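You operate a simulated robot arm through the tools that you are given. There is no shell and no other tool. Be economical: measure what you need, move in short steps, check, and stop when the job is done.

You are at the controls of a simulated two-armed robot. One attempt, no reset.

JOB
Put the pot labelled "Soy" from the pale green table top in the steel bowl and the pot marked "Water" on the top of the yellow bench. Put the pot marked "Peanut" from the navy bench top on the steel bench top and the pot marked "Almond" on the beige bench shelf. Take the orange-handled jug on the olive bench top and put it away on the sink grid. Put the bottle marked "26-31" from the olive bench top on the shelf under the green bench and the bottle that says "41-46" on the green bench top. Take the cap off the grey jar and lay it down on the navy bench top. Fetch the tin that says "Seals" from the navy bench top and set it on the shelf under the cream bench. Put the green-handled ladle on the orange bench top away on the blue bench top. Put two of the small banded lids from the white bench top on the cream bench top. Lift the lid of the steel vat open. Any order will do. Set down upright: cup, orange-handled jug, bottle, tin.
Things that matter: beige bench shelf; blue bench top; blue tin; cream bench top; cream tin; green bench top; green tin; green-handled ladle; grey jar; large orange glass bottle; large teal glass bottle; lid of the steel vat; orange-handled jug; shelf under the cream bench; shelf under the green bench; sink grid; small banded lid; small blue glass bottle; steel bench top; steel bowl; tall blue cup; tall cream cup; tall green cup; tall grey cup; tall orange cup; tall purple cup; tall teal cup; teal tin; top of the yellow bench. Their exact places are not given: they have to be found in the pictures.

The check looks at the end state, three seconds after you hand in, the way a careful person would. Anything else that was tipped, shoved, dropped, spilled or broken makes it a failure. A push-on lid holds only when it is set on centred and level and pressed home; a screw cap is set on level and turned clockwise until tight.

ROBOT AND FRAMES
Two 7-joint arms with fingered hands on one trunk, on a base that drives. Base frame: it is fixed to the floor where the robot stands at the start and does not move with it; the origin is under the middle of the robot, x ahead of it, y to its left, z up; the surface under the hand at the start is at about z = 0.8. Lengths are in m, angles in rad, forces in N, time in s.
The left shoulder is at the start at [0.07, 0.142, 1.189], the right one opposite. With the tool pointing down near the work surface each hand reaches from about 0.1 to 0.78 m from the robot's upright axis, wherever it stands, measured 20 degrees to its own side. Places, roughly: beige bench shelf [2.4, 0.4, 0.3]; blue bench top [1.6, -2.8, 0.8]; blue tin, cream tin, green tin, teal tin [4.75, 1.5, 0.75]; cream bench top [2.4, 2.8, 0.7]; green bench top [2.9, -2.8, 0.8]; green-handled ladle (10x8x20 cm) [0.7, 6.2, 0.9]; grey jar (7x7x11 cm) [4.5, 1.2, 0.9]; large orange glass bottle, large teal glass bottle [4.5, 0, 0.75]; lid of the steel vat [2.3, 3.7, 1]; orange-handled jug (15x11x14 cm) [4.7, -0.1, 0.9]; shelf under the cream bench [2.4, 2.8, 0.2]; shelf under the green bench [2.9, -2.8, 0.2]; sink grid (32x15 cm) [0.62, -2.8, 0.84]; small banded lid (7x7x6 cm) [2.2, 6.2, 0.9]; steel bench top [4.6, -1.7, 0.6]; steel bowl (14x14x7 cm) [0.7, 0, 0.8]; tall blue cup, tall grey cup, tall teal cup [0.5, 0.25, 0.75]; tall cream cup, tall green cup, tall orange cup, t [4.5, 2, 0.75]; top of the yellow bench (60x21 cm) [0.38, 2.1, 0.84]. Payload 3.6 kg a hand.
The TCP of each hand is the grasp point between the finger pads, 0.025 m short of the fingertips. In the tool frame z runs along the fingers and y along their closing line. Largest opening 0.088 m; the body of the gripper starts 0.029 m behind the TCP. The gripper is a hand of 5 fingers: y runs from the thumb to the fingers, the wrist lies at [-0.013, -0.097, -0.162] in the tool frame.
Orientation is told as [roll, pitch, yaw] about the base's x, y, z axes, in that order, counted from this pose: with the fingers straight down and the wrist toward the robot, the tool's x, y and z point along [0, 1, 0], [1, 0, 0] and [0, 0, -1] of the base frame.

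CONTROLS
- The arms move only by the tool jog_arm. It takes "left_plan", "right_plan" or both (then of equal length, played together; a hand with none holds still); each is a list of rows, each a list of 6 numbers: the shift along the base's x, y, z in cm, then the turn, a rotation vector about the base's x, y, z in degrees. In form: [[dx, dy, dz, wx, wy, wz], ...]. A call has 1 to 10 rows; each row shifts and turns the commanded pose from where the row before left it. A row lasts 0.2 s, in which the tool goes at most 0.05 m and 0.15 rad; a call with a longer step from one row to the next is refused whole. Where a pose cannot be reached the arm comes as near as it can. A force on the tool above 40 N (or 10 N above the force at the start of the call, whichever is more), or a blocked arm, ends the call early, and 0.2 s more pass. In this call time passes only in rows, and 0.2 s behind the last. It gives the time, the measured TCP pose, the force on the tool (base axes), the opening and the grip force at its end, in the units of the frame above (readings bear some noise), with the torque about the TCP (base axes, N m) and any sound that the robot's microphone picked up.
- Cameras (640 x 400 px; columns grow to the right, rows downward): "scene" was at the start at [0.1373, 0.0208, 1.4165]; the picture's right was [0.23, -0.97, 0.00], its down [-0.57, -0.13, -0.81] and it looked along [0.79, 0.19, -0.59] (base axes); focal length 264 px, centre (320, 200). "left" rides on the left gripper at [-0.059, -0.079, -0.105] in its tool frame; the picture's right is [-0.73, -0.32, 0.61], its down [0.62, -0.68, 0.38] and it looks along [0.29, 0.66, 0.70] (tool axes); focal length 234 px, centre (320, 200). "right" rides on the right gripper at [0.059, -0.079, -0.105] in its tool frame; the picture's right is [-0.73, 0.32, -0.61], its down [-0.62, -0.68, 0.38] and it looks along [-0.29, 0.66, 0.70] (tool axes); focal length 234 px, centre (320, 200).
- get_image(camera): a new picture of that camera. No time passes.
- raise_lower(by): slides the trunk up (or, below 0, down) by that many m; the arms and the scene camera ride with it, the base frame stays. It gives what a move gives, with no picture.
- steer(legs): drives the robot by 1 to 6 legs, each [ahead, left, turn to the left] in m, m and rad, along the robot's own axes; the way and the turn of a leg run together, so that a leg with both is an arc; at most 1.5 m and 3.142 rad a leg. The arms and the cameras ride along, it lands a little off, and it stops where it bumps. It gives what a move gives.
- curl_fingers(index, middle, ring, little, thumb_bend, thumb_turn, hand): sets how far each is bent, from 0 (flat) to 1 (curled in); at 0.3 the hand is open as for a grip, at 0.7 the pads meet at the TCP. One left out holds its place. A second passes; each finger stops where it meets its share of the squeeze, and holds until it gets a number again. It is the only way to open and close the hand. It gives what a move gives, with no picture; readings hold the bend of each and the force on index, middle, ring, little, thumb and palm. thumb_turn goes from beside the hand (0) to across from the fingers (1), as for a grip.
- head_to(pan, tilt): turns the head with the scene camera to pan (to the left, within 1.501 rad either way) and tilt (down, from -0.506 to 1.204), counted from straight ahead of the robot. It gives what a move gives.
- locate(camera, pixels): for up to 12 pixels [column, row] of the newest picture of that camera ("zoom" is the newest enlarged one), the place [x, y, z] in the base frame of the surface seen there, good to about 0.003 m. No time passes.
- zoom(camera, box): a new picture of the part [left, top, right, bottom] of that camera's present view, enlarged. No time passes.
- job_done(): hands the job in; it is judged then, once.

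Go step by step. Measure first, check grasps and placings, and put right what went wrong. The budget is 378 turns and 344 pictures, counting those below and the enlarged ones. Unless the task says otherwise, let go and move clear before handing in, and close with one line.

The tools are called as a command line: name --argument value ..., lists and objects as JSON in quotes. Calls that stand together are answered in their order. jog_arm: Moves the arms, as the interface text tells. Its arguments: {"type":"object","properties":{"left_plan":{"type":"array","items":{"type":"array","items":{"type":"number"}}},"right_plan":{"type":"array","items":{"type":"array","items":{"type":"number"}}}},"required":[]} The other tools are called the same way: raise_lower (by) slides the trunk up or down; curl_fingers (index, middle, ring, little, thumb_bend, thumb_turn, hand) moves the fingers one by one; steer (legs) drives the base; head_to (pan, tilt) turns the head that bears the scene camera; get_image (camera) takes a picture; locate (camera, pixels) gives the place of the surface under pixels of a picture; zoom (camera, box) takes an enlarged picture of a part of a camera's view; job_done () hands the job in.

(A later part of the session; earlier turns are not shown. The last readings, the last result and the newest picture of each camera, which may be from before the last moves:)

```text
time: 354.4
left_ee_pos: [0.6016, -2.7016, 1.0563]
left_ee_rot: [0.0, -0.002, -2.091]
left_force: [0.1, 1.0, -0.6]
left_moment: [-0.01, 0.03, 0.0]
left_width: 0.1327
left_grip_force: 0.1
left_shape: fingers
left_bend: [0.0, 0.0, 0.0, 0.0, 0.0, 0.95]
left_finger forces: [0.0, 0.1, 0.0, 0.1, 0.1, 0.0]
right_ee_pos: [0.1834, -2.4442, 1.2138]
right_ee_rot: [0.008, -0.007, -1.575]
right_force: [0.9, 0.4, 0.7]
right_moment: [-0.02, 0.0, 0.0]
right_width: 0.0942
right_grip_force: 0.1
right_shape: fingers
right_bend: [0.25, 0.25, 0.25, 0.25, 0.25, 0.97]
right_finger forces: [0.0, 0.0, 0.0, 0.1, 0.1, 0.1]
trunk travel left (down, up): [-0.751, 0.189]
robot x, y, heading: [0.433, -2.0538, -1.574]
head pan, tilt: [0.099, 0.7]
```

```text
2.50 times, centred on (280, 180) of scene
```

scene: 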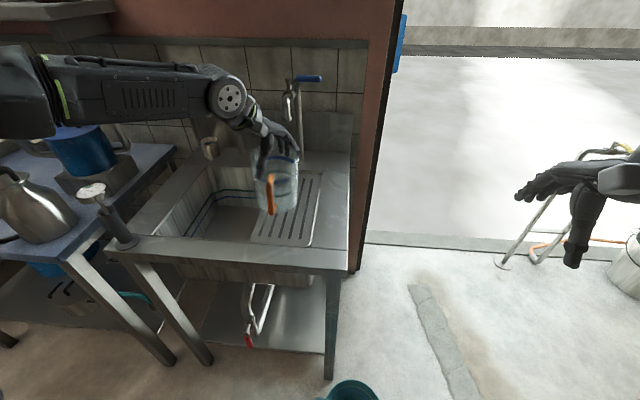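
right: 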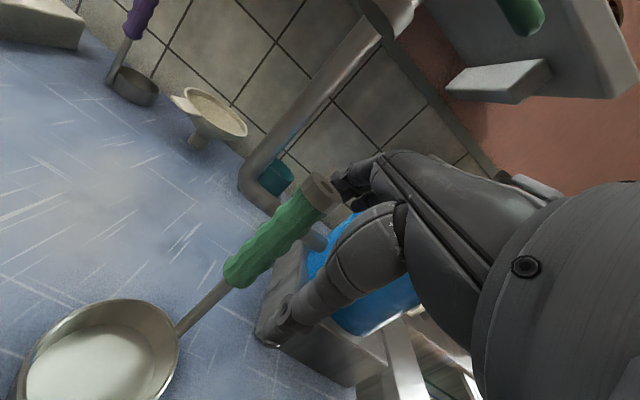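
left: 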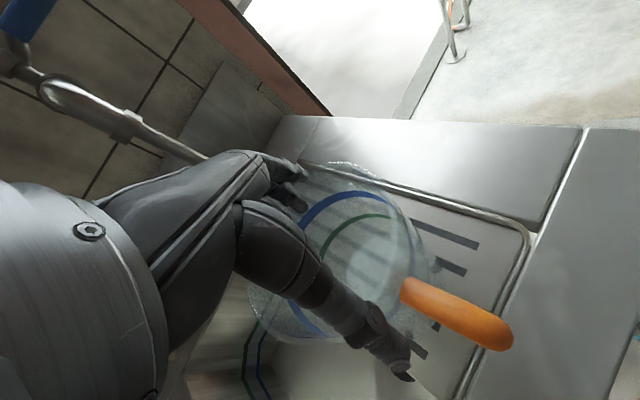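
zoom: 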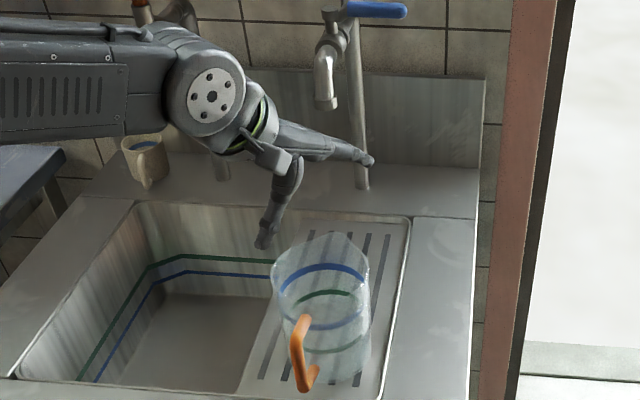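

The jug stands on the grid. I retract the left hand and check the floor bucket.

jog_arm --left_plan '[[1, 4, 2, 0, 0, 0], [1, 4, 1, 0, 0, 4], [1, 4, 1, 0, 0, 6], [1, 4, 1, 0, 0, 6], [0, 3, 1, 0, 0, 6], [0, 0, 0, 0, 0, 7]]'

head_to --pan -0.1 --tilt 1.1

get_image --camera "scene"

```text
time: 355.8
left_ee_pos: [0.6416, -2.5129, 1.115]
left_ee_rot: [0.005, 0.0, -1.582]
left_force: [0.2, 0.6, 0.2]
left_moment: [0.01, -0.03, 0.03]
left_width: 0.1328
left_grip_force: 0.0
left_shape: fingers
left_bend: [0.0, 0.0, 0.0, 0.0, 0.0, 0.95]
left_finger forces: [0.0, 0.0, 0.0, 0.1, 0.0, 0.0]
right_ee_pos: [0.1832, -2.4466, 1.2137]
right_ee_rot: [0.008, -0.005, -1.575]
right_force: [1.2, 0.1, -0.1]
right_moment: [0.02, 0.01, -0.01]
right_width: 0.0943
right_grip_force: 0.0
right_shape: fingers
right_bend: [0.25, 0.25, 0.25, 0.25, 0.25, 0.97]
right_finger forces: [0.1, 0.0, 0.0, 0.0, 0.0, 0.0]
trunk travel left (down, up): [-0.751, 0.189]
robot x, y, heading: [0.4308, -2.0554, -1.572]
head pan, tilt: [0.099, 0.7]
```

```text
time: 356.6
left_ee_pos: [0.6402, -2.5133, 1.118]
left_ee_rot: [0.001, 0.0, -1.585]
left_force: [0.4, 1.0, -0.3]
left_moment: [0.0, -0.02, -0.01]
left_width: 0.1329
left_grip_force: 0.1
left_shape: fingers
left_bend: [0.0, 0.0, 0.0, 0.0, 0.0, 0.95]
left_finger forces: [0.0, 0.0, 0.1, 0.0, 0.1, 0.0]
right_ee_pos: [0.1847, -2.4444, 1.2144]
right_ee_rot: [0.007, -0.006, -1.572]
right_force: [1.4, -0.4, -0.3]
right_moment: [0.0, -0.02, -0.01]
right_width: 0.0943
right_grip_force: 0.0
right_shape: fingers
right_bend: [0.25, 0.25, 0.25, 0.25, 0.25, 0.97]
right_finger forces: [0.1, 0.1, 0.0, 0.0, 0.1, 0.0]
trunk travel left (down, up): [-0.751, 0.189]
robot x, y, heading: [0.4329, -2.054, -1.572]
head pan, tilt: [-0.099, 1.1]
```

```text
176 pictures are left
```

scene: 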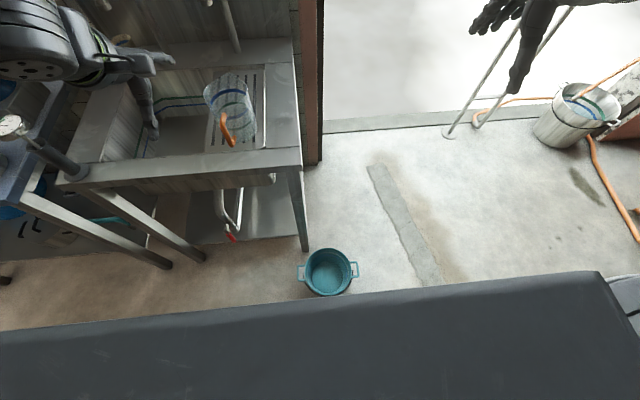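

locate --camera "scene" --pixels '[[328, 265], [328, 250], [308, 275], [348, 275], [328, 293], [330, 285]]'

```text
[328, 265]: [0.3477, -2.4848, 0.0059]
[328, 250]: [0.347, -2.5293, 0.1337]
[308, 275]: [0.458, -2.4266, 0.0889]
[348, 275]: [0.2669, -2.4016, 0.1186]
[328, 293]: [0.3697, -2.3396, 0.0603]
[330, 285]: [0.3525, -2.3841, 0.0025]
```

The bucket hasn't moved noticeably. Now back to the fallen blue-handled jug.

steer --legs '[[-0.15, 0, 0], [0, 0.95, 0]]'

head_to --pan 0.0 --tilt 0.75

get_image --camera "scene"

```text
time: 362.6
left_ee_pos: [1.596, -2.3776, 1.1171]
left_ee_rot: [0.001, 0.0, -1.597]
left_force: [0.7, 0.1, 0.4]
left_moment: [0.02, -0.01, -0.01]
left_width: 0.1324
left_grip_force: 0.1
left_shape: fingers
left_bend: [0.0, 0.0, 0.0, 0.0, 0.0, 0.95]
left_finger forces: [0.1, 0.0, 0.0, 0.0, 0.0, 0.1]
right_ee_pos: [1.1386, -2.3033, 1.2137]
right_ee_rot: [0.008, -0.006, -1.588]
right_force: [1.0, -0.2, 0.0]
right_moment: [0.01, 0.01, 0.0]
right_width: 0.0943
right_grip_force: 0.0
right_shape: fingers
right_bend: [0.25, 0.25, 0.25, 0.25, 0.25, 0.97]
right_finger forces: [0.1, 0.0, 0.1, 0.0, 0.0, 0.0]
trunk travel left (down, up): [-0.751, 0.189]
robot x, y, heading: [1.3933, -1.9163, -1.58]
head pan, tilt: [-0.099, 1.1]
```

```text
time: 363.4
left_ee_pos: [1.5974, -2.3767, 1.1169]
left_ee_rot: [0.002, -0.001, -1.598]
left_force: [0.4, -0.2, 0.1]
left_moment: [-0.03, 0.01, -0.01]
left_width: 0.1328
left_grip_force: 0.1
left_shape: fingers
left_bend: [0.0, 0.0, 0.0, 0.0, 0.0, 0.95]
left_finger forces: [0.0, 0.1, 0.0, 0.1, 0.0, 0.0]
right_ee_pos: [1.1393, -2.3036, 1.2145]
right_ee_rot: [0.008, -0.005, -1.585]
right_force: [-0.4, 0.1, 0.0]
right_moment: [0.02, -0.02, -0.01]
right_width: 0.0943
right_grip_force: 0.0
right_shape: fingers
right_bend: [0.25, 0.25, 0.25, 0.25, 0.25, 0.97]
right_finger forces: [0.0, 0.0, 0.0, 0.0, 0.1, 0.1]
trunk travel left (down, up): [-0.751, 0.189]
robot x, y, heading: [1.3949, -1.9161, -1.587]
head pan, tilt: [0.0, 0.75]
```

```text
175 pictures are left
```

scene: 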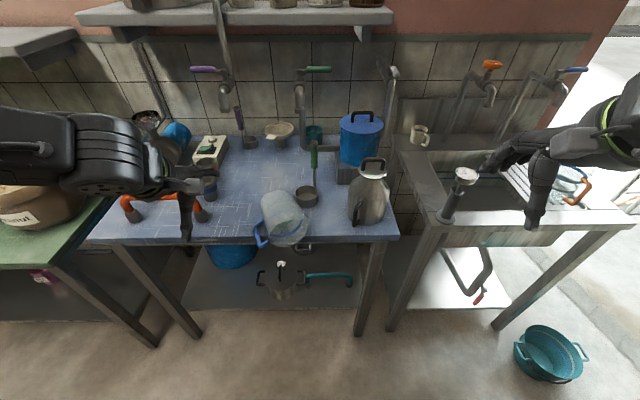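

zoom --camera "scene" --box '[225, 160, 345, 260]'

```text
4.00 times, centred on (285, 210) of scene
```

zoom: 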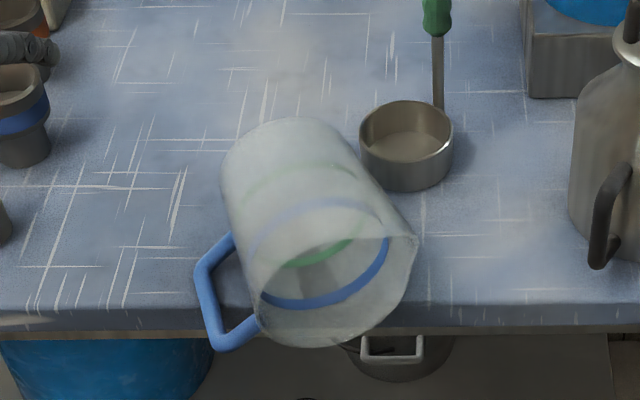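

locate --camera "zoom" --pixels '[[300, 120], [300, 160], [320, 195], [325, 215], [330, 235], [230, 165], [355, 160], [262, 300], [410, 240], [320, 343], [205, 280], [225, 345]]'

zoom --camera "scene" --box '[250, 180, 320, 250]'

```text
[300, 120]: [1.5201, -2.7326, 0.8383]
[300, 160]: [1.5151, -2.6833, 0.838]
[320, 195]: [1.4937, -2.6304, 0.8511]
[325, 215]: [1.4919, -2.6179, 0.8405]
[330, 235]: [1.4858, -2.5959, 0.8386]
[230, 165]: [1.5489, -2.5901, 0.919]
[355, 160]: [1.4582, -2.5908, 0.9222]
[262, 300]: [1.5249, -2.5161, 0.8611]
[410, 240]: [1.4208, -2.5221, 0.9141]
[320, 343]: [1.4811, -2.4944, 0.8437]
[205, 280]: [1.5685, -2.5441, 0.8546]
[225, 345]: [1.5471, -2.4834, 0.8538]
```

```text
5.71 times, centred on (285, 215) of scene
```

zoom: 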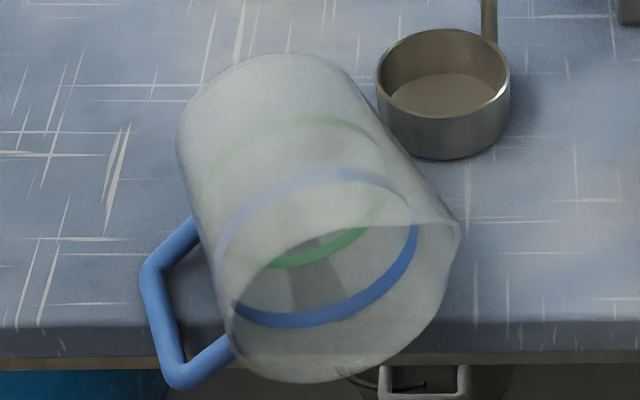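

The mouth faces me at (1.475, −2.505, 0.89), axis 18° toward +x. I'll pinch its upper wall with the right hand pointing forward (fingers above, thumb inside), lift, and rotate it upright at its old place ≈(1.535, −2.61). First position and rotate the hand in free space.

steer --legs '[[0, 0.22, 0.015]]'

raise_lower --by -0.12

jog_arm --right_plan '[[0.5, 1, 0, -8, 0, 2], [0.5, 1, 0, -8, 0, 2], [0.5, 1, 0, -8, 0, 2], [0.5, 1, 0, -8, 0, 2], [0.5, 1, 0, -8, 0, 2], [0.5, 0, 0, -8, 0, 2], [0.5, 0, 0, -8, 0, 2], [0.5, 0, 0, -8, 0, 2], [0, 0, 0, 0, 0, 0]]'

get_image --camera "scene"

```text
time: 365.1
left_ee_pos: [1.8217, -2.3745, 1.1158]
left_ee_rot: [0.003, -0.002, -1.578]
left_force: [0.2, 0.6, -0.5]
left_moment: [0.0, 0.0, 0.0]
left_width: 0.1326
left_grip_force: 0.0
left_shape: fingers
left_bend: [0.0, 0.0, 0.0, 0.0, 0.0, 0.95]
left_finger forces: [0.0, 0.1, 0.1, 0.0, 0.1, 0.0]
right_ee_pos: [1.364, -2.31, 1.214]
right_ee_rot: [0.008, -0.007, -1.569]
right_force: [0.3, 0.5, -0.6]
right_moment: [0.0, -0.03, -0.01]
right_width: 0.0943
right_grip_force: 0.1
right_shape: fingers
right_bend: [0.25, 0.25, 0.25, 0.25, 0.25, 0.97]
right_finger forces: [0.1, 0.1, 0.0, 0.0, 0.1, 0.0]
trunk travel left (down, up): [-0.751, 0.189]
robot x, y, heading: [1.6173, -1.9188, -1.566]
head pan, tilt: [0.0, 0.75]
```

```text
time: 366.6
left_ee_pos: [1.8233, -2.3734, 0.9958]
left_ee_rot: [0.003, -0.002, -1.58]
left_force: [0.8, 0.1, 0.4]
left_moment: [0.02, 0.02, 0.0]
left_width: 0.1328
left_grip_force: 0.1
left_shape: fingers
left_bend: [0.0, 0.0, 0.0, 0.0, 0.0, 0.95]
left_finger forces: [0.0, 0.0, 0.0, 0.0, 0.1, 0.0]
right_ee_pos: [1.3648, -2.3087, 1.0941]
right_ee_rot: [0.006, -0.008, -1.569]
right_force: [0.0, 0.4, -0.3]
right_moment: [-0.02, 0.01, 0.0]
right_width: 0.0943
right_grip_force: 0.0
right_shape: fingers
right_bend: [0.25, 0.25, 0.25, 0.25, 0.25, 0.97]
right_finger forces: [0.0, 0.1, 0.1, 0.0, 0.1, 0.0]
trunk travel left (down, up): [-0.631, 0.309]
robot x, y, heading: [1.6155, -1.9173, -1.571]
head pan, tilt: [0.0, 0.75]
```

```text
time: 368.6
left_ee_pos: [1.8231, -2.375, 0.9966]
left_ee_rot: [0.002, -0.002, -1.579]
left_force: [0.7, 0.1, -0.7]
left_moment: [0.04, 0.0, 0.01]
left_width: 0.1328
left_grip_force: 0.0
left_shape: fingers
left_bend: [0.0, 0.0, 0.0, 0.0, 0.0, 0.95]
left_finger forces: [0.0, 0.0, 0.1, 0.1, 0.1, 0.1]
right_ee_pos: [1.3551, -2.3738, 1.1745]
right_ee_rot: [-0.285, -1.077, -1.09]
right_force: [0.5, 0.0, -0.3]
right_moment: [-0.02, 0.02, -0.01]
right_width: 0.0942
right_grip_force: 0.1
right_shape: fingers
right_bend: [0.25, 0.25, 0.25, 0.25, 0.25, 0.97]
right_finger forces: [0.1, 0.0, 0.0, 0.0, 0.0, 0.1]
right hand out of reach, approached as far as the arm can: row 2, 3, 4, 5, 6, 7, 8
trunk travel left (down, up): [-0.631, 0.309]
robot x, y, heading: [1.6118, -1.9132, -1.566]
head pan, tilt: [0.0, 0.75]
```

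```text
172 pictures are left
```

scene: 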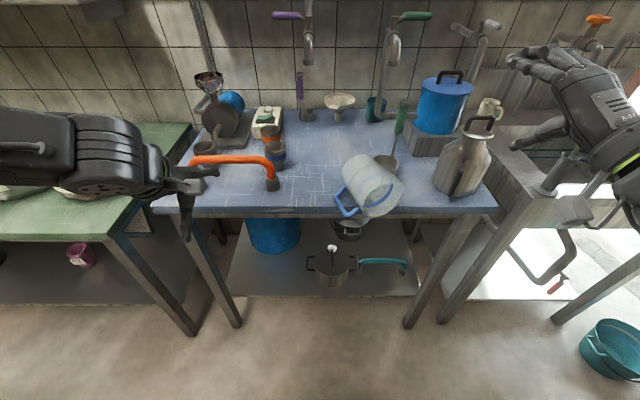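

The hand is too close to my body for that wrist angle; I back the base 0.2 m and extend the hand while completing the rotation.

steer --legs '[[-0.2, 0, 0]]'

jog_arm --right_plan '[[0, -4, 0, 0, 0, 0], [0, -4, -2, 0, 0, 0], [0, -4, -2, -6, 0, 0], [0, -3, -2, -6, 0, 0], [0, 0, -2, -6, 0, 0], [0, 0, -2, -6, 0, 0], [0, 0, 0, 0, 0, 0]]'

get_image --camera "scene"

get_image --camera "right"

```text
time: 370.2
left_ee_pos: [1.8228, -2.174, 0.996]
left_ee_rot: [0.002, -0.001, -1.581]
left_force: [-0.7, 0.2, 1.1]
left_moment: [0.03, 0.01, 0.03]
left_width: 0.1329
left_grip_force: 0.1
left_shape: fingers
left_bend: [0.0, 0.0, 0.0, 0.0, 0.0, 0.95]
left_finger forces: [0.0, 0.1, 0.0, 0.0, 0.0, 0.0]
right_ee_pos: [1.3544, -2.1728, 1.1741]
right_ee_rot: [-0.285, -1.077, -1.095]
right_force: [-0.4, 0.8, -0.2]
right_moment: [0.01, 0.01, -0.02]
right_width: 0.0944
right_grip_force: 0.1
right_shape: fingers
right_bend: [0.25, 0.25, 0.25, 0.25, 0.25, 0.97]
right_finger forces: [0.0, 0.0, 0.1, 0.0, 0.0, 0.0]
trunk travel left (down, up): [-0.631, 0.309]
robot x, y, heading: [1.6125, -1.7149, -1.569]
head pan, tilt: [0.0, 0.75]
```

```text
time: 371.8
left_ee_pos: [1.8224, -2.1739, 0.9964]
left_ee_rot: [0.001, -0.001, -1.582]
left_force: [-0.8, -0.5, 0.0]
left_moment: [-0.02, 0.02, 0.01]
left_width: 0.133
left_grip_force: 0.1
left_shape: fingers
left_bend: [0.0, 0.0, 0.0, 0.0, 0.0, 0.95]
left_finger forces: [0.1, 0.0, 0.0, 0.1, 0.1, 0.1]
right_ee_pos: [1.4015, -2.2359, 1.1812]
right_ee_rot: [-0.816, -0.985, -0.508]
right_force: [0.1, 0.4, 0.0]
right_moment: [-0.04, 0.01, 0.03]
right_width: 0.0942
right_grip_force: 0.0
right_shape: fingers
right_bend: [0.25, 0.25, 0.25, 0.25, 0.25, 0.98]
right_finger forces: [0.0, 0.0, 0.1, 0.0, 0.0, 0.0]
right hand out of reach, approached as far as the arm can: row 1, 2, 3, 4, 5, 6
trunk travel left (down, up): [-0.631, 0.309]
robot x, y, heading: [1.6144, -1.7149, -1.573]
head pan, tilt: [0.0, 0.75]
```

```text
171 pictures are left
```

scene: 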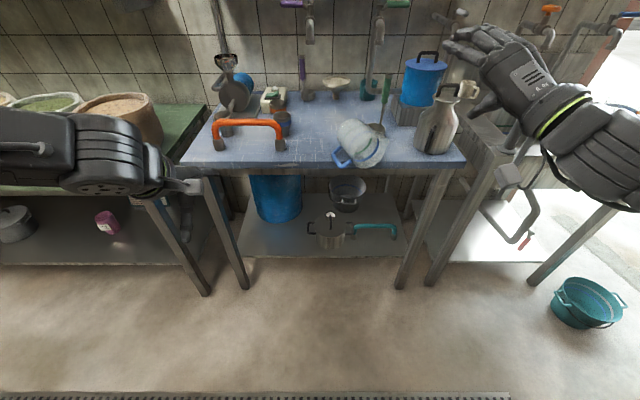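

```text
170 pictures are left
```

right: 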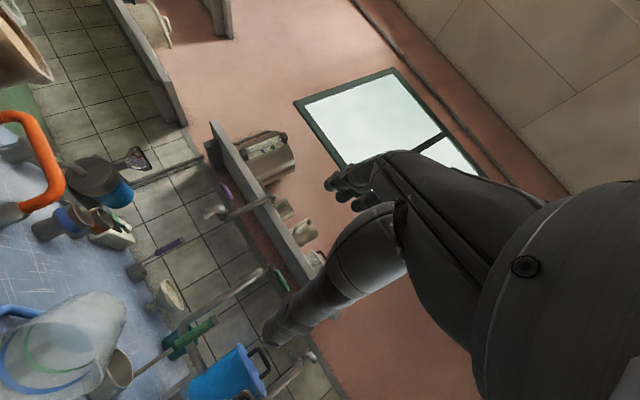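

Let me see whether the orientation frees up with the arm more extended: move the hand forward without rotating.

jog_arm --right_plan '[[0, -4, 0, 0, 0, 0], [0, -4, 0, 0, 0, 0], [0, -4, 0, 0, 0, 0], [0, -4, 0, 0, 0, 0], [0, 0, 0, 0, 0, 0]]'

get_image --camera "scene"

```text
time: 373.0
left_ee_pos: [1.8217, -2.1725, 0.9969]
left_ee_rot: [0.003, -0.002, -1.581]
left_force: [-0.5, 0.9, -0.4]
left_moment: [-0.02, 0.05, 0.01]
left_width: 0.1326
left_grip_force: 0.2
left_shape: fingers
left_bend: [0.0, 0.0, 0.0, 0.0, 0.0, 0.95]
left_finger forces: [0.0, 0.0, 0.1, 0.0, 0.0, 0.0]
right_ee_pos: [1.4012, -2.3983, 1.1816]
right_ee_rot: [-0.817, -0.983, -0.51]
right_force: [-0.3, -0.6, 0.1]
right_moment: [-0.03, 0.0, 0.0]
right_width: 0.0944
right_grip_force: 0.1
right_shape: fingers
right_bend: [0.25, 0.25, 0.25, 0.25, 0.25, 0.98]
right_finger forces: [0.0, 0.1, 0.1, 0.0, 0.0, 0.1]
trunk travel left (down, up): [-0.631, 0.309]
robot x, y, heading: [1.6134, -1.7165, -1.571]
head pan, tilt: [0.0, 0.75]
```

```text
169 pictures are left
```

scene: 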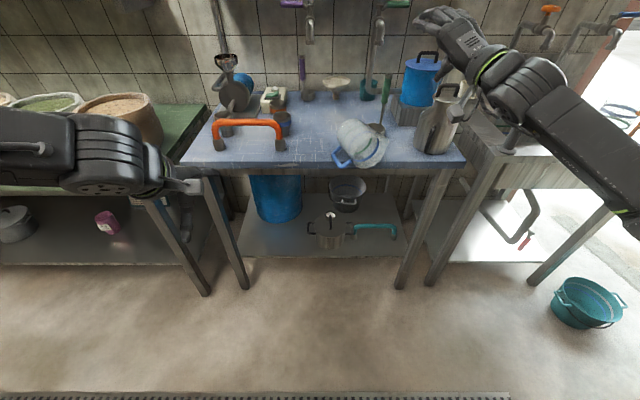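

The hand is now pointing forward (22° down) and moves freely here. I roll it −30° about y to bring fingers above and thumb below.

jog_arm --right_plan '[[0, 0, 0, 0, -7.5, 0], [0, 0, 0, 0, -7.5, 0], [0, 0, 0, 0, -7.5, 0], [0, 0, 0, 0, -7.5, 0], [0, 0, 0, 0, 0, 0]]'

get_image --camera "scene"

```text
time: 374.2
left_ee_pos: [1.822, -2.175, 0.9975]
left_ee_rot: [0.003, 0.0, -1.581]
left_force: [-0.1, 0.1, -0.1]
left_moment: [0.01, -0.02, 0.0]
left_width: 0.133
left_grip_force: 0.1
left_shape: fingers
left_bend: [0.0, 0.0, 0.0, 0.0, 0.0, 0.95]
left_finger forces: [0.0, 0.0, 0.0, 0.1, 0.0, 0.0]
right_ee_pos: [1.4013, -2.3975, 1.181]
right_ee_rot: [0.317, -1.297, -1.569]
right_force: [0.9, 0.1, -0.3]
right_moment: [-0.03, 0.01, 0.01]
right_width: 0.0942
right_grip_force: 0.1
right_shape: fingers
right_bend: [0.25, 0.25, 0.25, 0.25, 0.25, 0.98]
right_finger forces: [0.1, 0.0, 0.0, 0.1, 0.0, 0.0]
trunk travel left (down, up): [-0.631, 0.309]
robot x, y, heading: [1.6162, -1.7166, -1.569]
head pan, tilt: [0.0, 0.75]
```

```text
168 pictures are left
```

scene: 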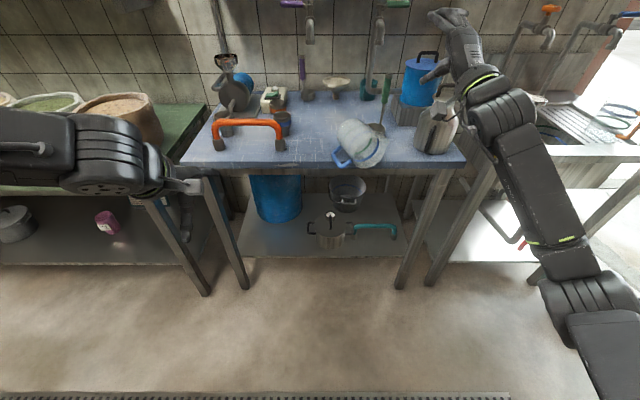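

Good: it now points (0.31, −0.92, −0.26) with fingers above. I bring it in front of the jug's mouth.

jog_arm --right_plan '[[1.1, 0, -4.2, 0, 0, 0], [1.1, 0, -4.2, 0, 0, 0], [1.1, 0, -4.2, 0, 0, 0], [1.1, 0, -4.2, 0, 0, 0], [1.1, -1.5, -4.2, 0, 0, 0], [0.2, -2.5, -1, 0, 0, 0], [0, 0, 0, 0, 0, 0]]'

get_image --camera "right"

zoom --camera "scene" --box '[280, 80, 480, 220]'

```text
time: 375.8
left_ee_pos: [1.8219, -2.1739, 0.9962]
left_ee_rot: [0.002, -0.002, -1.581]
left_force: [-0.5, 0.2, 0.1]
left_moment: [0.02, 0.02, 0.02]
left_width: 0.1329
left_grip_force: 0.0
left_shape: fingers
left_bend: [0.0, 0.0, 0.0, 0.0, 0.0, 0.95]
left_finger forces: [0.0, 0.1, 0.0, 0.0, 0.0, 0.0]
right_ee_pos: [1.4592, -2.4377, 0.962]
right_ee_rot: [0.314, -1.297, -1.564]
right_force: [0.2, 0.0, 0.6]
right_moment: [-0.02, 0.02, -0.03]
right_width: 0.0943
right_grip_force: 0.1
right_shape: fingers
right_bend: [0.25, 0.25, 0.25, 0.25, 0.25, 0.98]
right_finger forces: [0.0, 0.1, 0.0, 0.0, 0.0, 0.1]
trunk travel left (down, up): [-0.631, 0.309]
robot x, y, heading: [1.6159, -1.7164, -1.571]
head pan, tilt: [0.0, 0.75]
```

```text
167 pictures are left
```

right: 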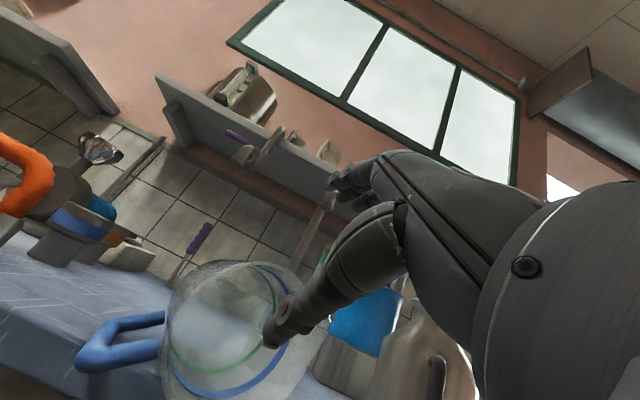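

```text
2.86 times, centred on (380, 150) of scene
```

zoom: 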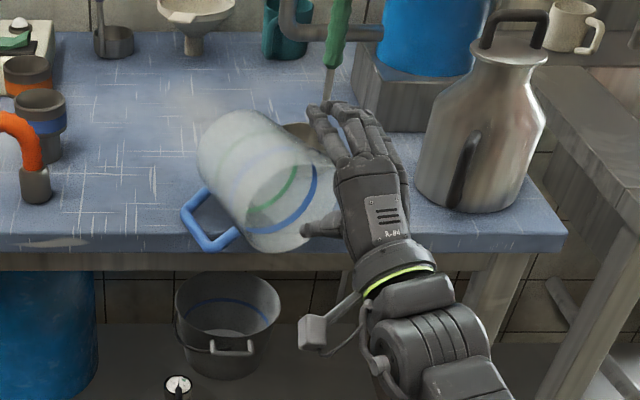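

locate --camera "zoom" --pixels '[[305, 230], [320, 108], [365, 105], [345, 105], [320, 165], [250, 240], [330, 160], [285, 135], [215, 130], [300, 245]]'

zoom --camera "right" --box '[60, 220, 380, 400]'

```text
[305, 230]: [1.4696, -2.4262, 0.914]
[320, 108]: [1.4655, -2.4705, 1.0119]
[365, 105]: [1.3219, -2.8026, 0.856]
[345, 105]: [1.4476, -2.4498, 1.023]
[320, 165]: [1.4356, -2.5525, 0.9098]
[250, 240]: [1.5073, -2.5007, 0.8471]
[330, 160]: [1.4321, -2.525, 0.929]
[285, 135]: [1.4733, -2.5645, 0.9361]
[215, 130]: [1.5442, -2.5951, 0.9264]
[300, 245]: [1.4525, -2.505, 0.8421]
```

```text
2.00 times, centred on (220, 310) of right
```

zoom: 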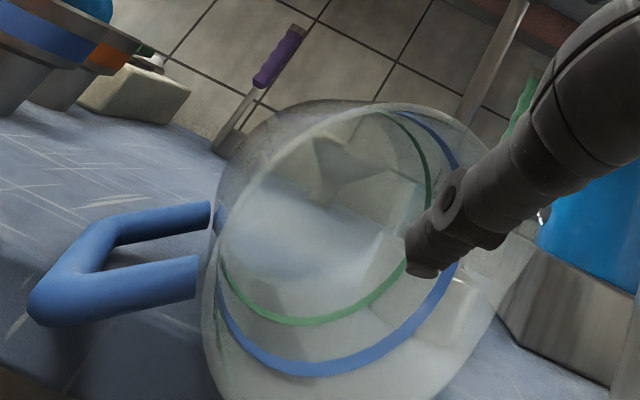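

Thumb will enter the mouth, fingers pass above. I advance 11.5 cm along the pointing direction.

jog_arm --right_plan '[[0.9, -2.65, -0.6, 0, 0, 0], [0.9, -2.65, -0.6, 0, 0, 0], [0.9, -2.65, -0.6, 0, 0, 0], [0.8, -2.4, -0.5, 0, 0, 0], [0, 0, 0, 0, 0, 0]]'

get_image --camera "right"

zoom --camera "scene" --box '[280, 80, 480, 220]'

```text
time: 377.0
left_ee_pos: [1.8224, -2.174, 0.996]
left_ee_rot: [0.002, -0.002, -1.582]
left_force: [-0.1, -0.4, 0.3]
left_moment: [0.02, 0.01, 0.02]
left_width: 0.1327
left_grip_force: 0.0
left_shape: fingers
left_bend: [0.0, 0.0, 0.0, 0.0, 0.0, 0.95]
left_finger forces: [0.1, 0.0, 0.1, 0.0, 0.0, 0.0]
right_ee_pos: [1.4885, -2.5205, 0.9451]
right_ee_rot: [0.314, -1.298, -1.563]
right_force: [0.6, -0.3, 1.0]
right_moment: [0.0, 0.02, 0.01]
right_width: 0.0944
right_grip_force: 0.1
right_shape: fingers
right_bend: [0.25, 0.25, 0.25, 0.25, 0.25, 0.98]
right_finger forces: [0.1, 0.1, 0.0, 0.0, 0.0, 0.0]
right hand out of reach, approached as far as the arm can: row 4
trunk travel left (down, up): [-0.631, 0.309]
robot x, y, heading: [1.6143, -1.7174, -1.571]
head pan, tilt: [0.0, 0.75]
```

```text
164 pictures are left
```

right: 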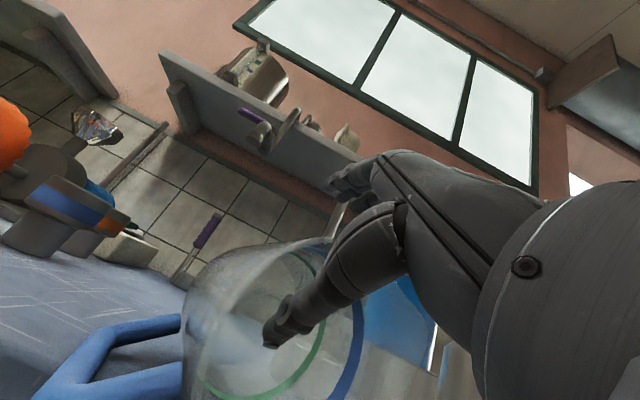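

```text
2.86 times, centred on (380, 150) of scene
```

zoom: 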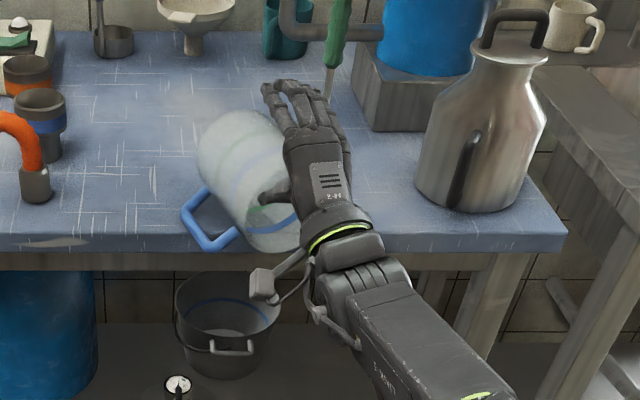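

steer --legs '[[0.02, 0, 0]]'

curl_fingers --hand "right" --index 0.75 --middle 0.75 --ring 0.75 --little 0.75 --thumb_bend 0.75

get_image --camera "right"

zoom --camera "scene" --box '[280, 80, 440, 220]'

```text
time: 377.8
left_ee_pos: [1.8216, -2.1936, 0.9981]
left_ee_rot: [0.001, -0.005, -1.582]
left_force: [0.0, 0.9, -1.0]
left_moment: [0.0, 0.02, 0.0]
left_width: 0.1327
left_grip_force: 0.0
left_shape: fingers
left_bend: [0.0, 0.0, 0.0, 0.0, 0.0, 0.95]
left_finger forces: [0.0, 0.0, 0.1, 0.1, 0.0, 0.0]
right_ee_pos: [1.4891, -2.5379, 0.9458]
right_ee_rot: [0.311, -1.299, -1.562]
right_force: [0.4, -0.4, 0.1]
right_moment: [0.0, 0.01, 0.01]
right_width: 0.0942
right_grip_force: 0.0
right_shape: fingers
right_bend: [0.25, 0.25, 0.25, 0.25, 0.25, 0.98]
right_finger forces: [0.0, 0.0, 0.0, 0.0, 0.0, 0.1]
trunk travel left (down, up): [-0.631, 0.309]
robot x, y, heading: [1.6091, -1.7337, -1.57]
head pan, tilt: [0.0, 0.75]
```

```text
time: 378.8
left_ee_pos: [1.8227, -2.1946, 0.9971]
left_ee_rot: [0.002, -0.002, -1.582]
left_force: [-0.1, 0.8, 0.4]
left_moment: [0.02, 0.01, 0.01]
left_width: 0.1326
left_grip_force: 0.0
left_shape: fingers
left_bend: [0.0, 0.0, 0.0, 0.0, 0.0, 0.95]
left_finger forces: [0.0, 0.0, 0.0, 0.0, 0.0, 0.1]
right_ee_pos: [1.4907, -2.5404, 0.9454]
right_ee_rot: [0.312, -1.297, -1.561]
right_force: [0.1, 0.6, 0.5]
right_moment: [-0.1, -0.04, 0.04]
right_width: 0.0001
right_grip_force: 6.6
right_shape: fingers
right_bend: [0.74, 0.74, 0.75, 0.75, 0.71, 0.97]
right_finger forces: [4.6, 2.4, 0.0, 0.0, 6.4, 0.0]
trunk travel left (down, up): [-0.631, 0.309]
robot x, y, heading: [1.6141, -1.7349, -1.568]
head pan, tilt: [0.0, 0.75]
```

```text
162 pictures are left
```

right: 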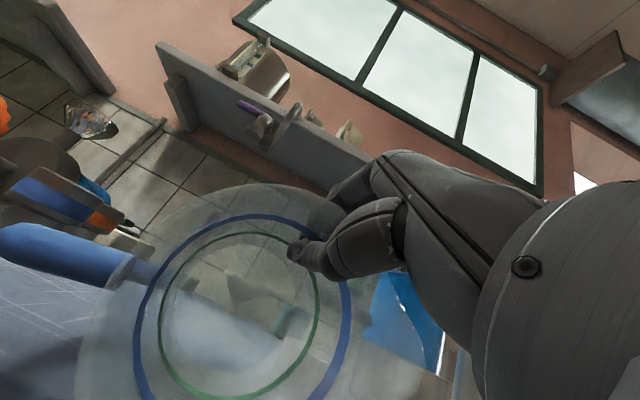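

```text
2.86 times, centred on (360, 150) of scene
```

zoom: 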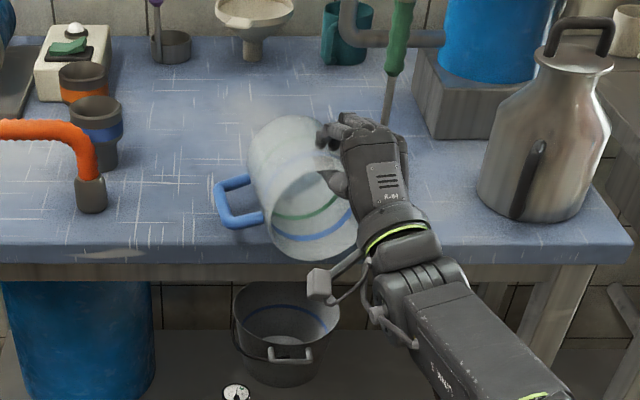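

The wall is pinched at the upper right of the mouth. I firm the grip and lift a little.

curl_fingers --hand "right" --index 0.95 --middle 0.95 --thumb_bend 0.95

jog_arm --right_plan '[[0, 0, 1.5, 0, 0, 0], [0, 0, 1.5, 0, 0, 0], [0, 0, 0, 0, 0, 0]]'

get_image --camera "right"

zoom --camera "scene" --box '[280, 80, 440, 220]'

```text
time: 379.8
left_ee_pos: [1.8222, -2.1943, 0.9961]
left_ee_rot: [0.004, -0.003, -1.581]
left_force: [0.3, -0.6, -0.3]
left_moment: [-0.01, 0.0, 0.0]
left_width: 0.1328
left_grip_force: 0.0
left_shape: fingers
left_bend: [0.0, 0.0, 0.0, 0.0, 0.0, 0.95]
left_finger forces: [0.0, 0.0, 0.0, 0.0, 0.0, 0.0]
right_ee_pos: [1.4892, -2.5398, 0.9448]
right_ee_rot: [0.311, -1.296, -1.563]
right_force: [0.1, 0.5, -0.5]
right_moment: [0.01, 0.07, -0.01]
right_width: 0.0005
right_grip_force: 21.3
right_shape: fingers
right_bend: [0.78, 0.95, 0.75, 0.75, 0.83, 0.9]
right_finger forces: [18.4, 0.0, 0.0, 0.0, 21.0, 3.6]
trunk travel left (down, up): [-0.631, 0.309]
robot x, y, heading: [1.6169, -1.7423, -1.569]
head pan, tilt: [0.0, 0.75]
```

```text
time: 380.6
left_ee_pos: [1.8221, -2.195, 0.9963]
left_ee_rot: [0.001, -0.001, -1.582]
left_force: [0.2, -0.2, 0.8]
left_moment: [-0.01, -0.01, 0.0]
left_width: 0.1325
left_grip_force: 0.1
left_shape: fingers
left_bend: [0.0, 0.0, 0.0, 0.0, 0.0, 0.95]
left_finger forces: [0.0, 0.0, 0.0, 0.0, 0.0, 0.1]
right_ee_pos: [1.4901, -2.5404, 0.9757]
right_ee_rot: [0.313, -1.297, -1.561]
right_force: [0.0, -0.1, -0.3]
right_moment: [0.01, 0.09, -0.02]
right_width: 0.0005
right_grip_force: 21.1
right_shape: fingers
right_bend: [0.78, 0.95, 0.75, 0.75, 0.83, 0.9]
right_finger forces: [18.2, 0.0, 0.0, 0.0, 20.5, 3.7]
trunk travel left (down, up): [-0.631, 0.309]
robot x, y, heading: [1.6157, -1.7337, -1.575]
head pan, tilt: [0.0, 0.75]
```

```text
160 pictures are left
```

right: 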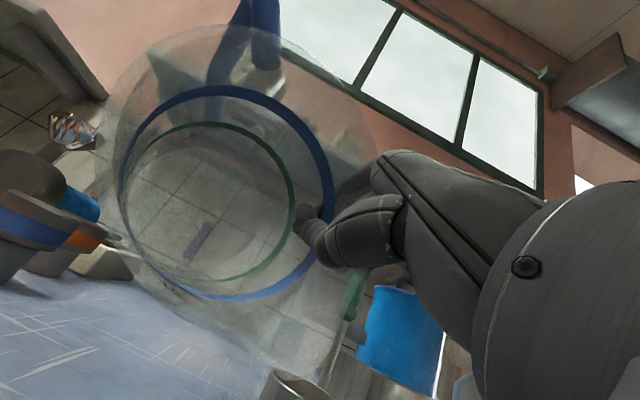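

```text
2.86 times, centred on (360, 150) of scene
```

zoom: 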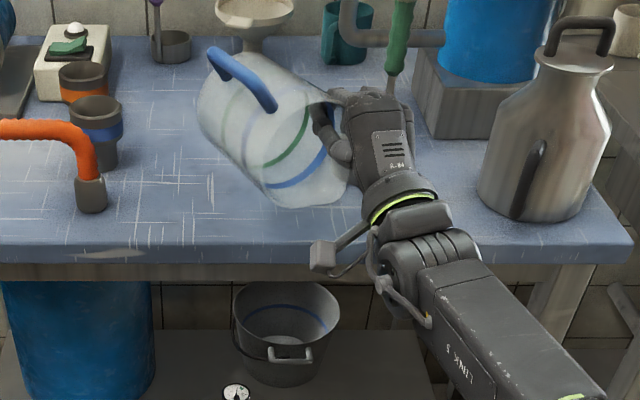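

The jug is lifted, though it rolled so its handle points up. I raise it further and measure its axis.

jog_arm --right_plan '[[0, 0, 3, 0, 0, 0], [0, 0, 3, 0, 0, 0], [0, 0, 3, 0, 0, 0], [0, 0, 2, 0, 0, 0], [0, 0, 0, 0, 0, 0]]'

zoom --camera "scene" --box '[270, 50, 450, 200]'

get_image --camera "right"

```text
time: 381.8
left_ee_pos: [1.8232, -2.1939, 0.9951]
left_ee_rot: [0.003, -0.003, -1.583]
left_force: [1.2, 0.0, -0.1]
left_moment: [-0.01, 0.02, 0.0]
left_width: 0.1328
left_grip_force: 0.1
left_shape: fingers
left_bend: [0.0, 0.0, 0.0, 0.0, 0.0, 0.95]
left_finger forces: [0.0, 0.0, 0.0, 0.0, 0.0, 0.0]
right_ee_pos: [1.4893, -2.5425, 1.085]
right_ee_rot: [0.313, -1.297, -1.561]
right_force: [0.2, 0.2, -1.3]
right_moment: [-0.01, 0.08, -0.01]
right_width: 0.0005
right_grip_force: 21.2
right_shape: fingers
right_bend: [0.78, 0.95, 0.75, 0.75, 0.83, 0.9]
right_finger forces: [18.0, 0.1, 0.0, 0.1, 20.3, 4.0]
trunk travel left (down, up): [-0.631, 0.309]
robot x, y, heading: [1.6093, -1.7382, -1.572]
head pan, tilt: [0.0, 0.75]
```

```text
2.67 times, centred on (360, 125) of scene
```

zoom: 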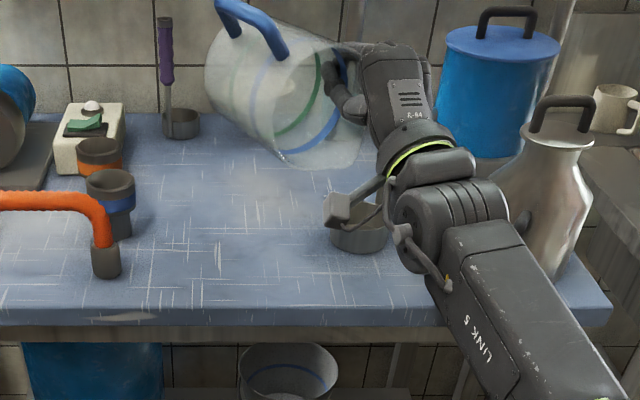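

```text
157 pictures are left
```

right: 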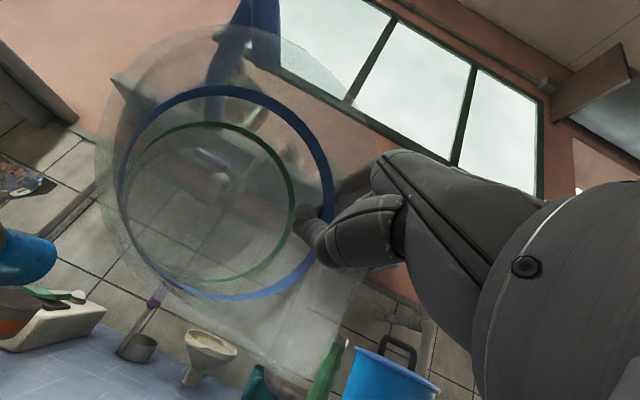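

Firmly held; the jug's axis is ≈(0.35, −0.93, 0.13). I rotate the hand +82° about (0.935, 0.354, 0) to swing the base down.

jog_arm --right_plan '[[0, 0, 0.5, 7.67, 2.9, 0], [0, 0, 0.5, 7.67, 2.9, 0], [0, 0, 0.5, 7.67, 2.9, 0], [0, 0, 0.5, 7.67, 2.9, 0], [0, 0, 0, 7.67, 2.9, 0], [0, 0, 0, 7.67, 2.9, 0], [0, 0, 0, 7.67, 2.9, 0], [0, 0, 0, 0, 0, 0]]'

get_image --camera "scene"

get_image --camera "right"

```text
time: 383.6
left_ee_pos: [1.8233, -2.1953, 0.9961]
left_ee_rot: [0.001, -0.001, -1.581]
left_force: [0.2, 0.6, -0.8]
left_moment: [-0.02, 0.01, 0.01]
left_width: 0.1324
left_grip_force: 0.0
left_shape: fingers
left_bend: [0.0, 0.0, 0.0, 0.0, 0.0, 0.95]
left_finger forces: [0.1, 0.1, 0.0, 0.0, 0.0, 0.1]
right_ee_pos: [1.484, -2.5276, 1.1029]
right_ee_rot: [0.01, -0.43, -1.295]
right_force: [-0.9, -0.5, -1.4]
right_moment: [-0.05, 0.07, 0.01]
right_width: 0.0017
right_grip_force: 21.1
right_shape: fingers
right_bend: [0.78, 0.95, 0.75, 0.75, 0.85, 0.9]
right_finger forces: [18.2, 0.0, 0.1, 0.0, 19.7, 3.5]
right hand out of reach, approached as far as the arm can: row 6, 7
trunk travel left (down, up): [-0.631, 0.309]
robot x, y, heading: [1.6121, -1.7386, -1.571]
head pan, tilt: [0.0, 0.75]
```

```text
156 pictures are left
```

scene: 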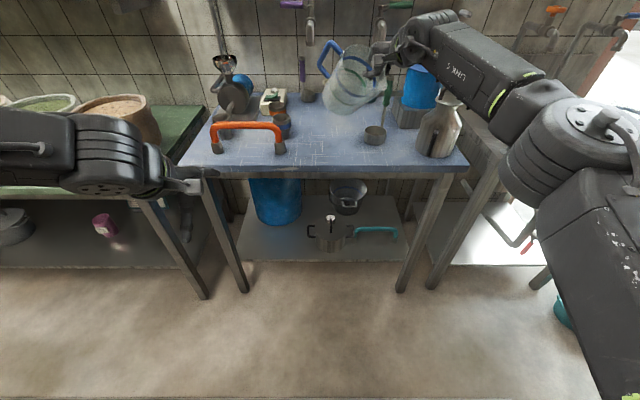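

```text
155 pictures are left
```

right: 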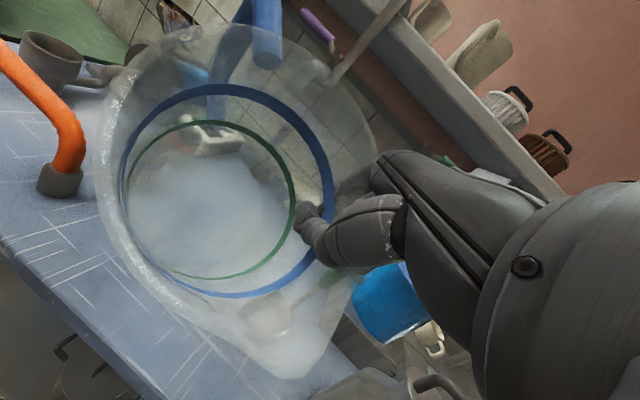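

Arm is overextended; I pull the jug back toward me while rotating, then I'll drive forward.

jog_arm --right_plan '[[0, 4, 1, 0, 0, 0], [0, 4, 1, 4, 1.5, 0], [0, 4, 0, 5, 2, 0], [0, 4, 0, 5, 2, 0], [0, 2, 0, 6, 2.3, 0], [0, 0, 0, 6, 2.3, 0], [0, 0, 0, 6, 2.3, 0], [0, 0, 0, 0, 0, 0]]'

get_image --camera "scene"

get_image --camera "right"

```text
time: 385.4
left_ee_pos: [1.8214, -2.1943, 0.9961]
left_ee_rot: [0.001, -0.001, -1.581]
left_force: [0.5, 0.0, 0.1]
left_moment: [0.0, -0.05, -0.01]
left_width: 0.1326
left_grip_force: 0.1
left_shape: fingers
left_bend: [0.0, 0.0, 0.0, 0.0, 0.0, 0.95]
left_finger forces: [0.1, 0.0, 0.0, 0.1, 0.0, 0.0]
right_ee_pos: [1.4853, -2.3465, 1.1243]
right_ee_rot: [-0.042, 0.167, -1.287]
right_force: [-0.6, 0.1, -0.8]
right_moment: [-0.02, 0.05, 0.0]
right_width: 0.0022
right_grip_force: 21.7
right_shape: fingers
right_bend: [0.78, 0.95, 0.75, 0.75, 0.85, 0.9]
right_finger forces: [18.4, 0.0, 0.0, 0.0, 20.2, 4.1]
trunk travel left (down, up): [-0.631, 0.309]
robot x, y, heading: [1.6128, -1.7363, -1.57]
head pan, tilt: [0.0, 0.75]
```

```text
154 pictures are left
```

scene: 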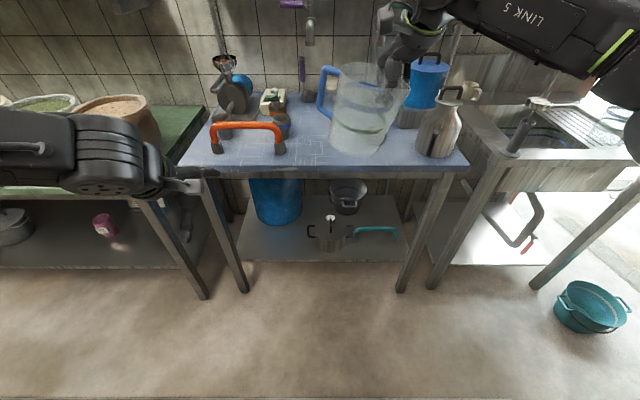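

```text
153 pictures are left
```

right: 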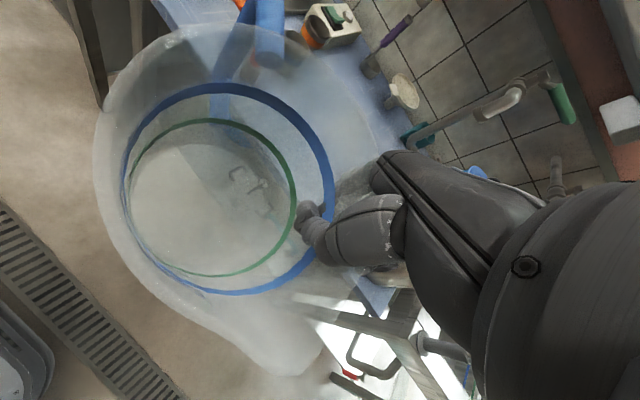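

zoom --camera "scene" --box '[290, 40, 450, 180]'

```text
2.86 times, centred on (370, 110) of scene
```

zoom: 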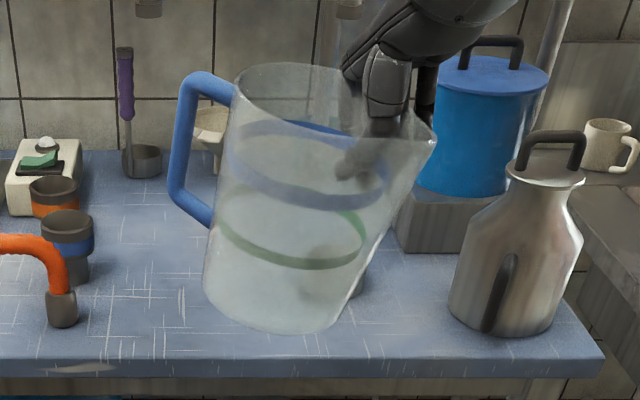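

The jug is close to upright, handle to the left as originally. I add a few more degrees, drive forward and bring it over (1.535, −2.61).

jog_arm --right_plan '[[0.5, 0, 0, 4.6, 1.9, 0], [0.5, 0, 0, 4.6, 1.9, 0], [0, 0, 0, 0, 0, 0]]'

steer --legs '[[0.27, 0, 0]]'

get_image --camera "scene"

get_image --camera "right"

```text
time: 386.2
left_ee_pos: [1.8224, -2.1958, 0.9955]
left_ee_rot: [0.003, -0.003, -1.582]
left_force: [0.4, 0.8, 0.5]
left_moment: [-0.01, -0.01, 0.01]
left_width: 0.1328
left_grip_force: 0.1
left_shape: fingers
left_bend: [0.0, 0.0, 0.0, 0.0, 0.0, 0.95]
left_finger forces: [0.1, 0.0, 0.1, 0.0, 0.0, 0.0]
right_ee_pos: [1.4946, -2.3473, 1.1236]
right_ee_rot: [-0.061, 0.338, -1.292]
right_force: [0.6, -0.4, -1.8]
right_moment: [-0.03, 0.07, -0.01]
right_width: 0.0025
right_grip_force: 21.7
right_shape: fingers
right_bend: [0.78, 0.95, 0.75, 0.75, 0.85, 0.9]
right_finger forces: [18.7, 0.0, 0.0, 0.1, 20.4, 4.0]
trunk travel left (down, up): [-0.631, 0.309]
robot x, y, heading: [1.6111, -1.7349, -1.578]
head pan, tilt: [0.0, 0.75]
```

```text
time: 388.1
left_ee_pos: [1.8223, -2.4644, 0.9971]
left_ee_rot: [0.001, -0.002, -1.581]
left_force: [-0.2, -0.8, 0.7]
left_moment: [0.0, 0.01, 0.02]
left_width: 0.1327
left_grip_force: 0.0
left_shape: fingers
left_bend: [0.0, 0.0, 0.0, 0.0, 0.0, 0.95]
left_finger forces: [0.1, 0.0, 0.1, 0.1, 0.0, 0.0]
right_ee_pos: [1.4951, -2.6164, 1.1252]
right_ee_rot: [-0.061, 0.338, -1.291]
right_force: [-0.2, 0.3, -0.4]
right_moment: [0.01, 0.06, 0.0]
right_width: 0.003
right_grip_force: 21.5
right_shape: fingers
right_bend: [0.78, 0.95, 0.75, 0.75, 0.85, 0.9]
right_finger forces: [18.6, 0.0, 0.0, 0.0, 20.4, 4.0]
trunk travel left (down, up): [-0.631, 0.309]
robot x, y, heading: [1.6128, -2.0096, -1.575]
head pan, tilt: [0.0, 0.75]
```

```text
151 pictures are left
```

scene: 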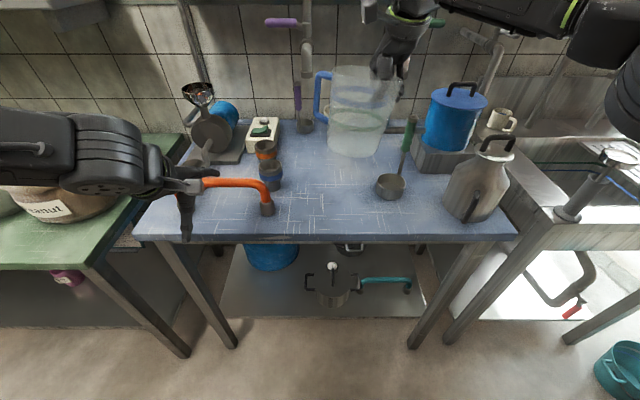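

```text
150 pictures are left
```

right: 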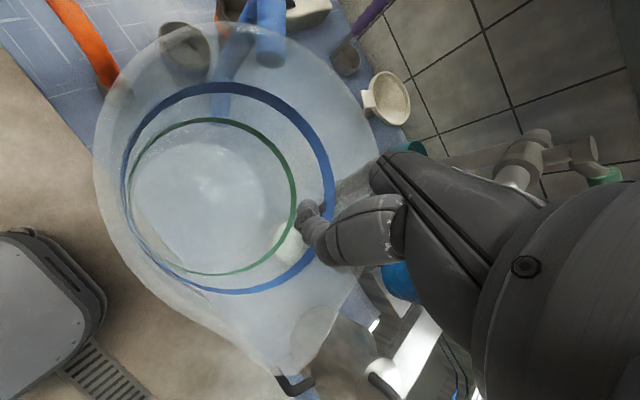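

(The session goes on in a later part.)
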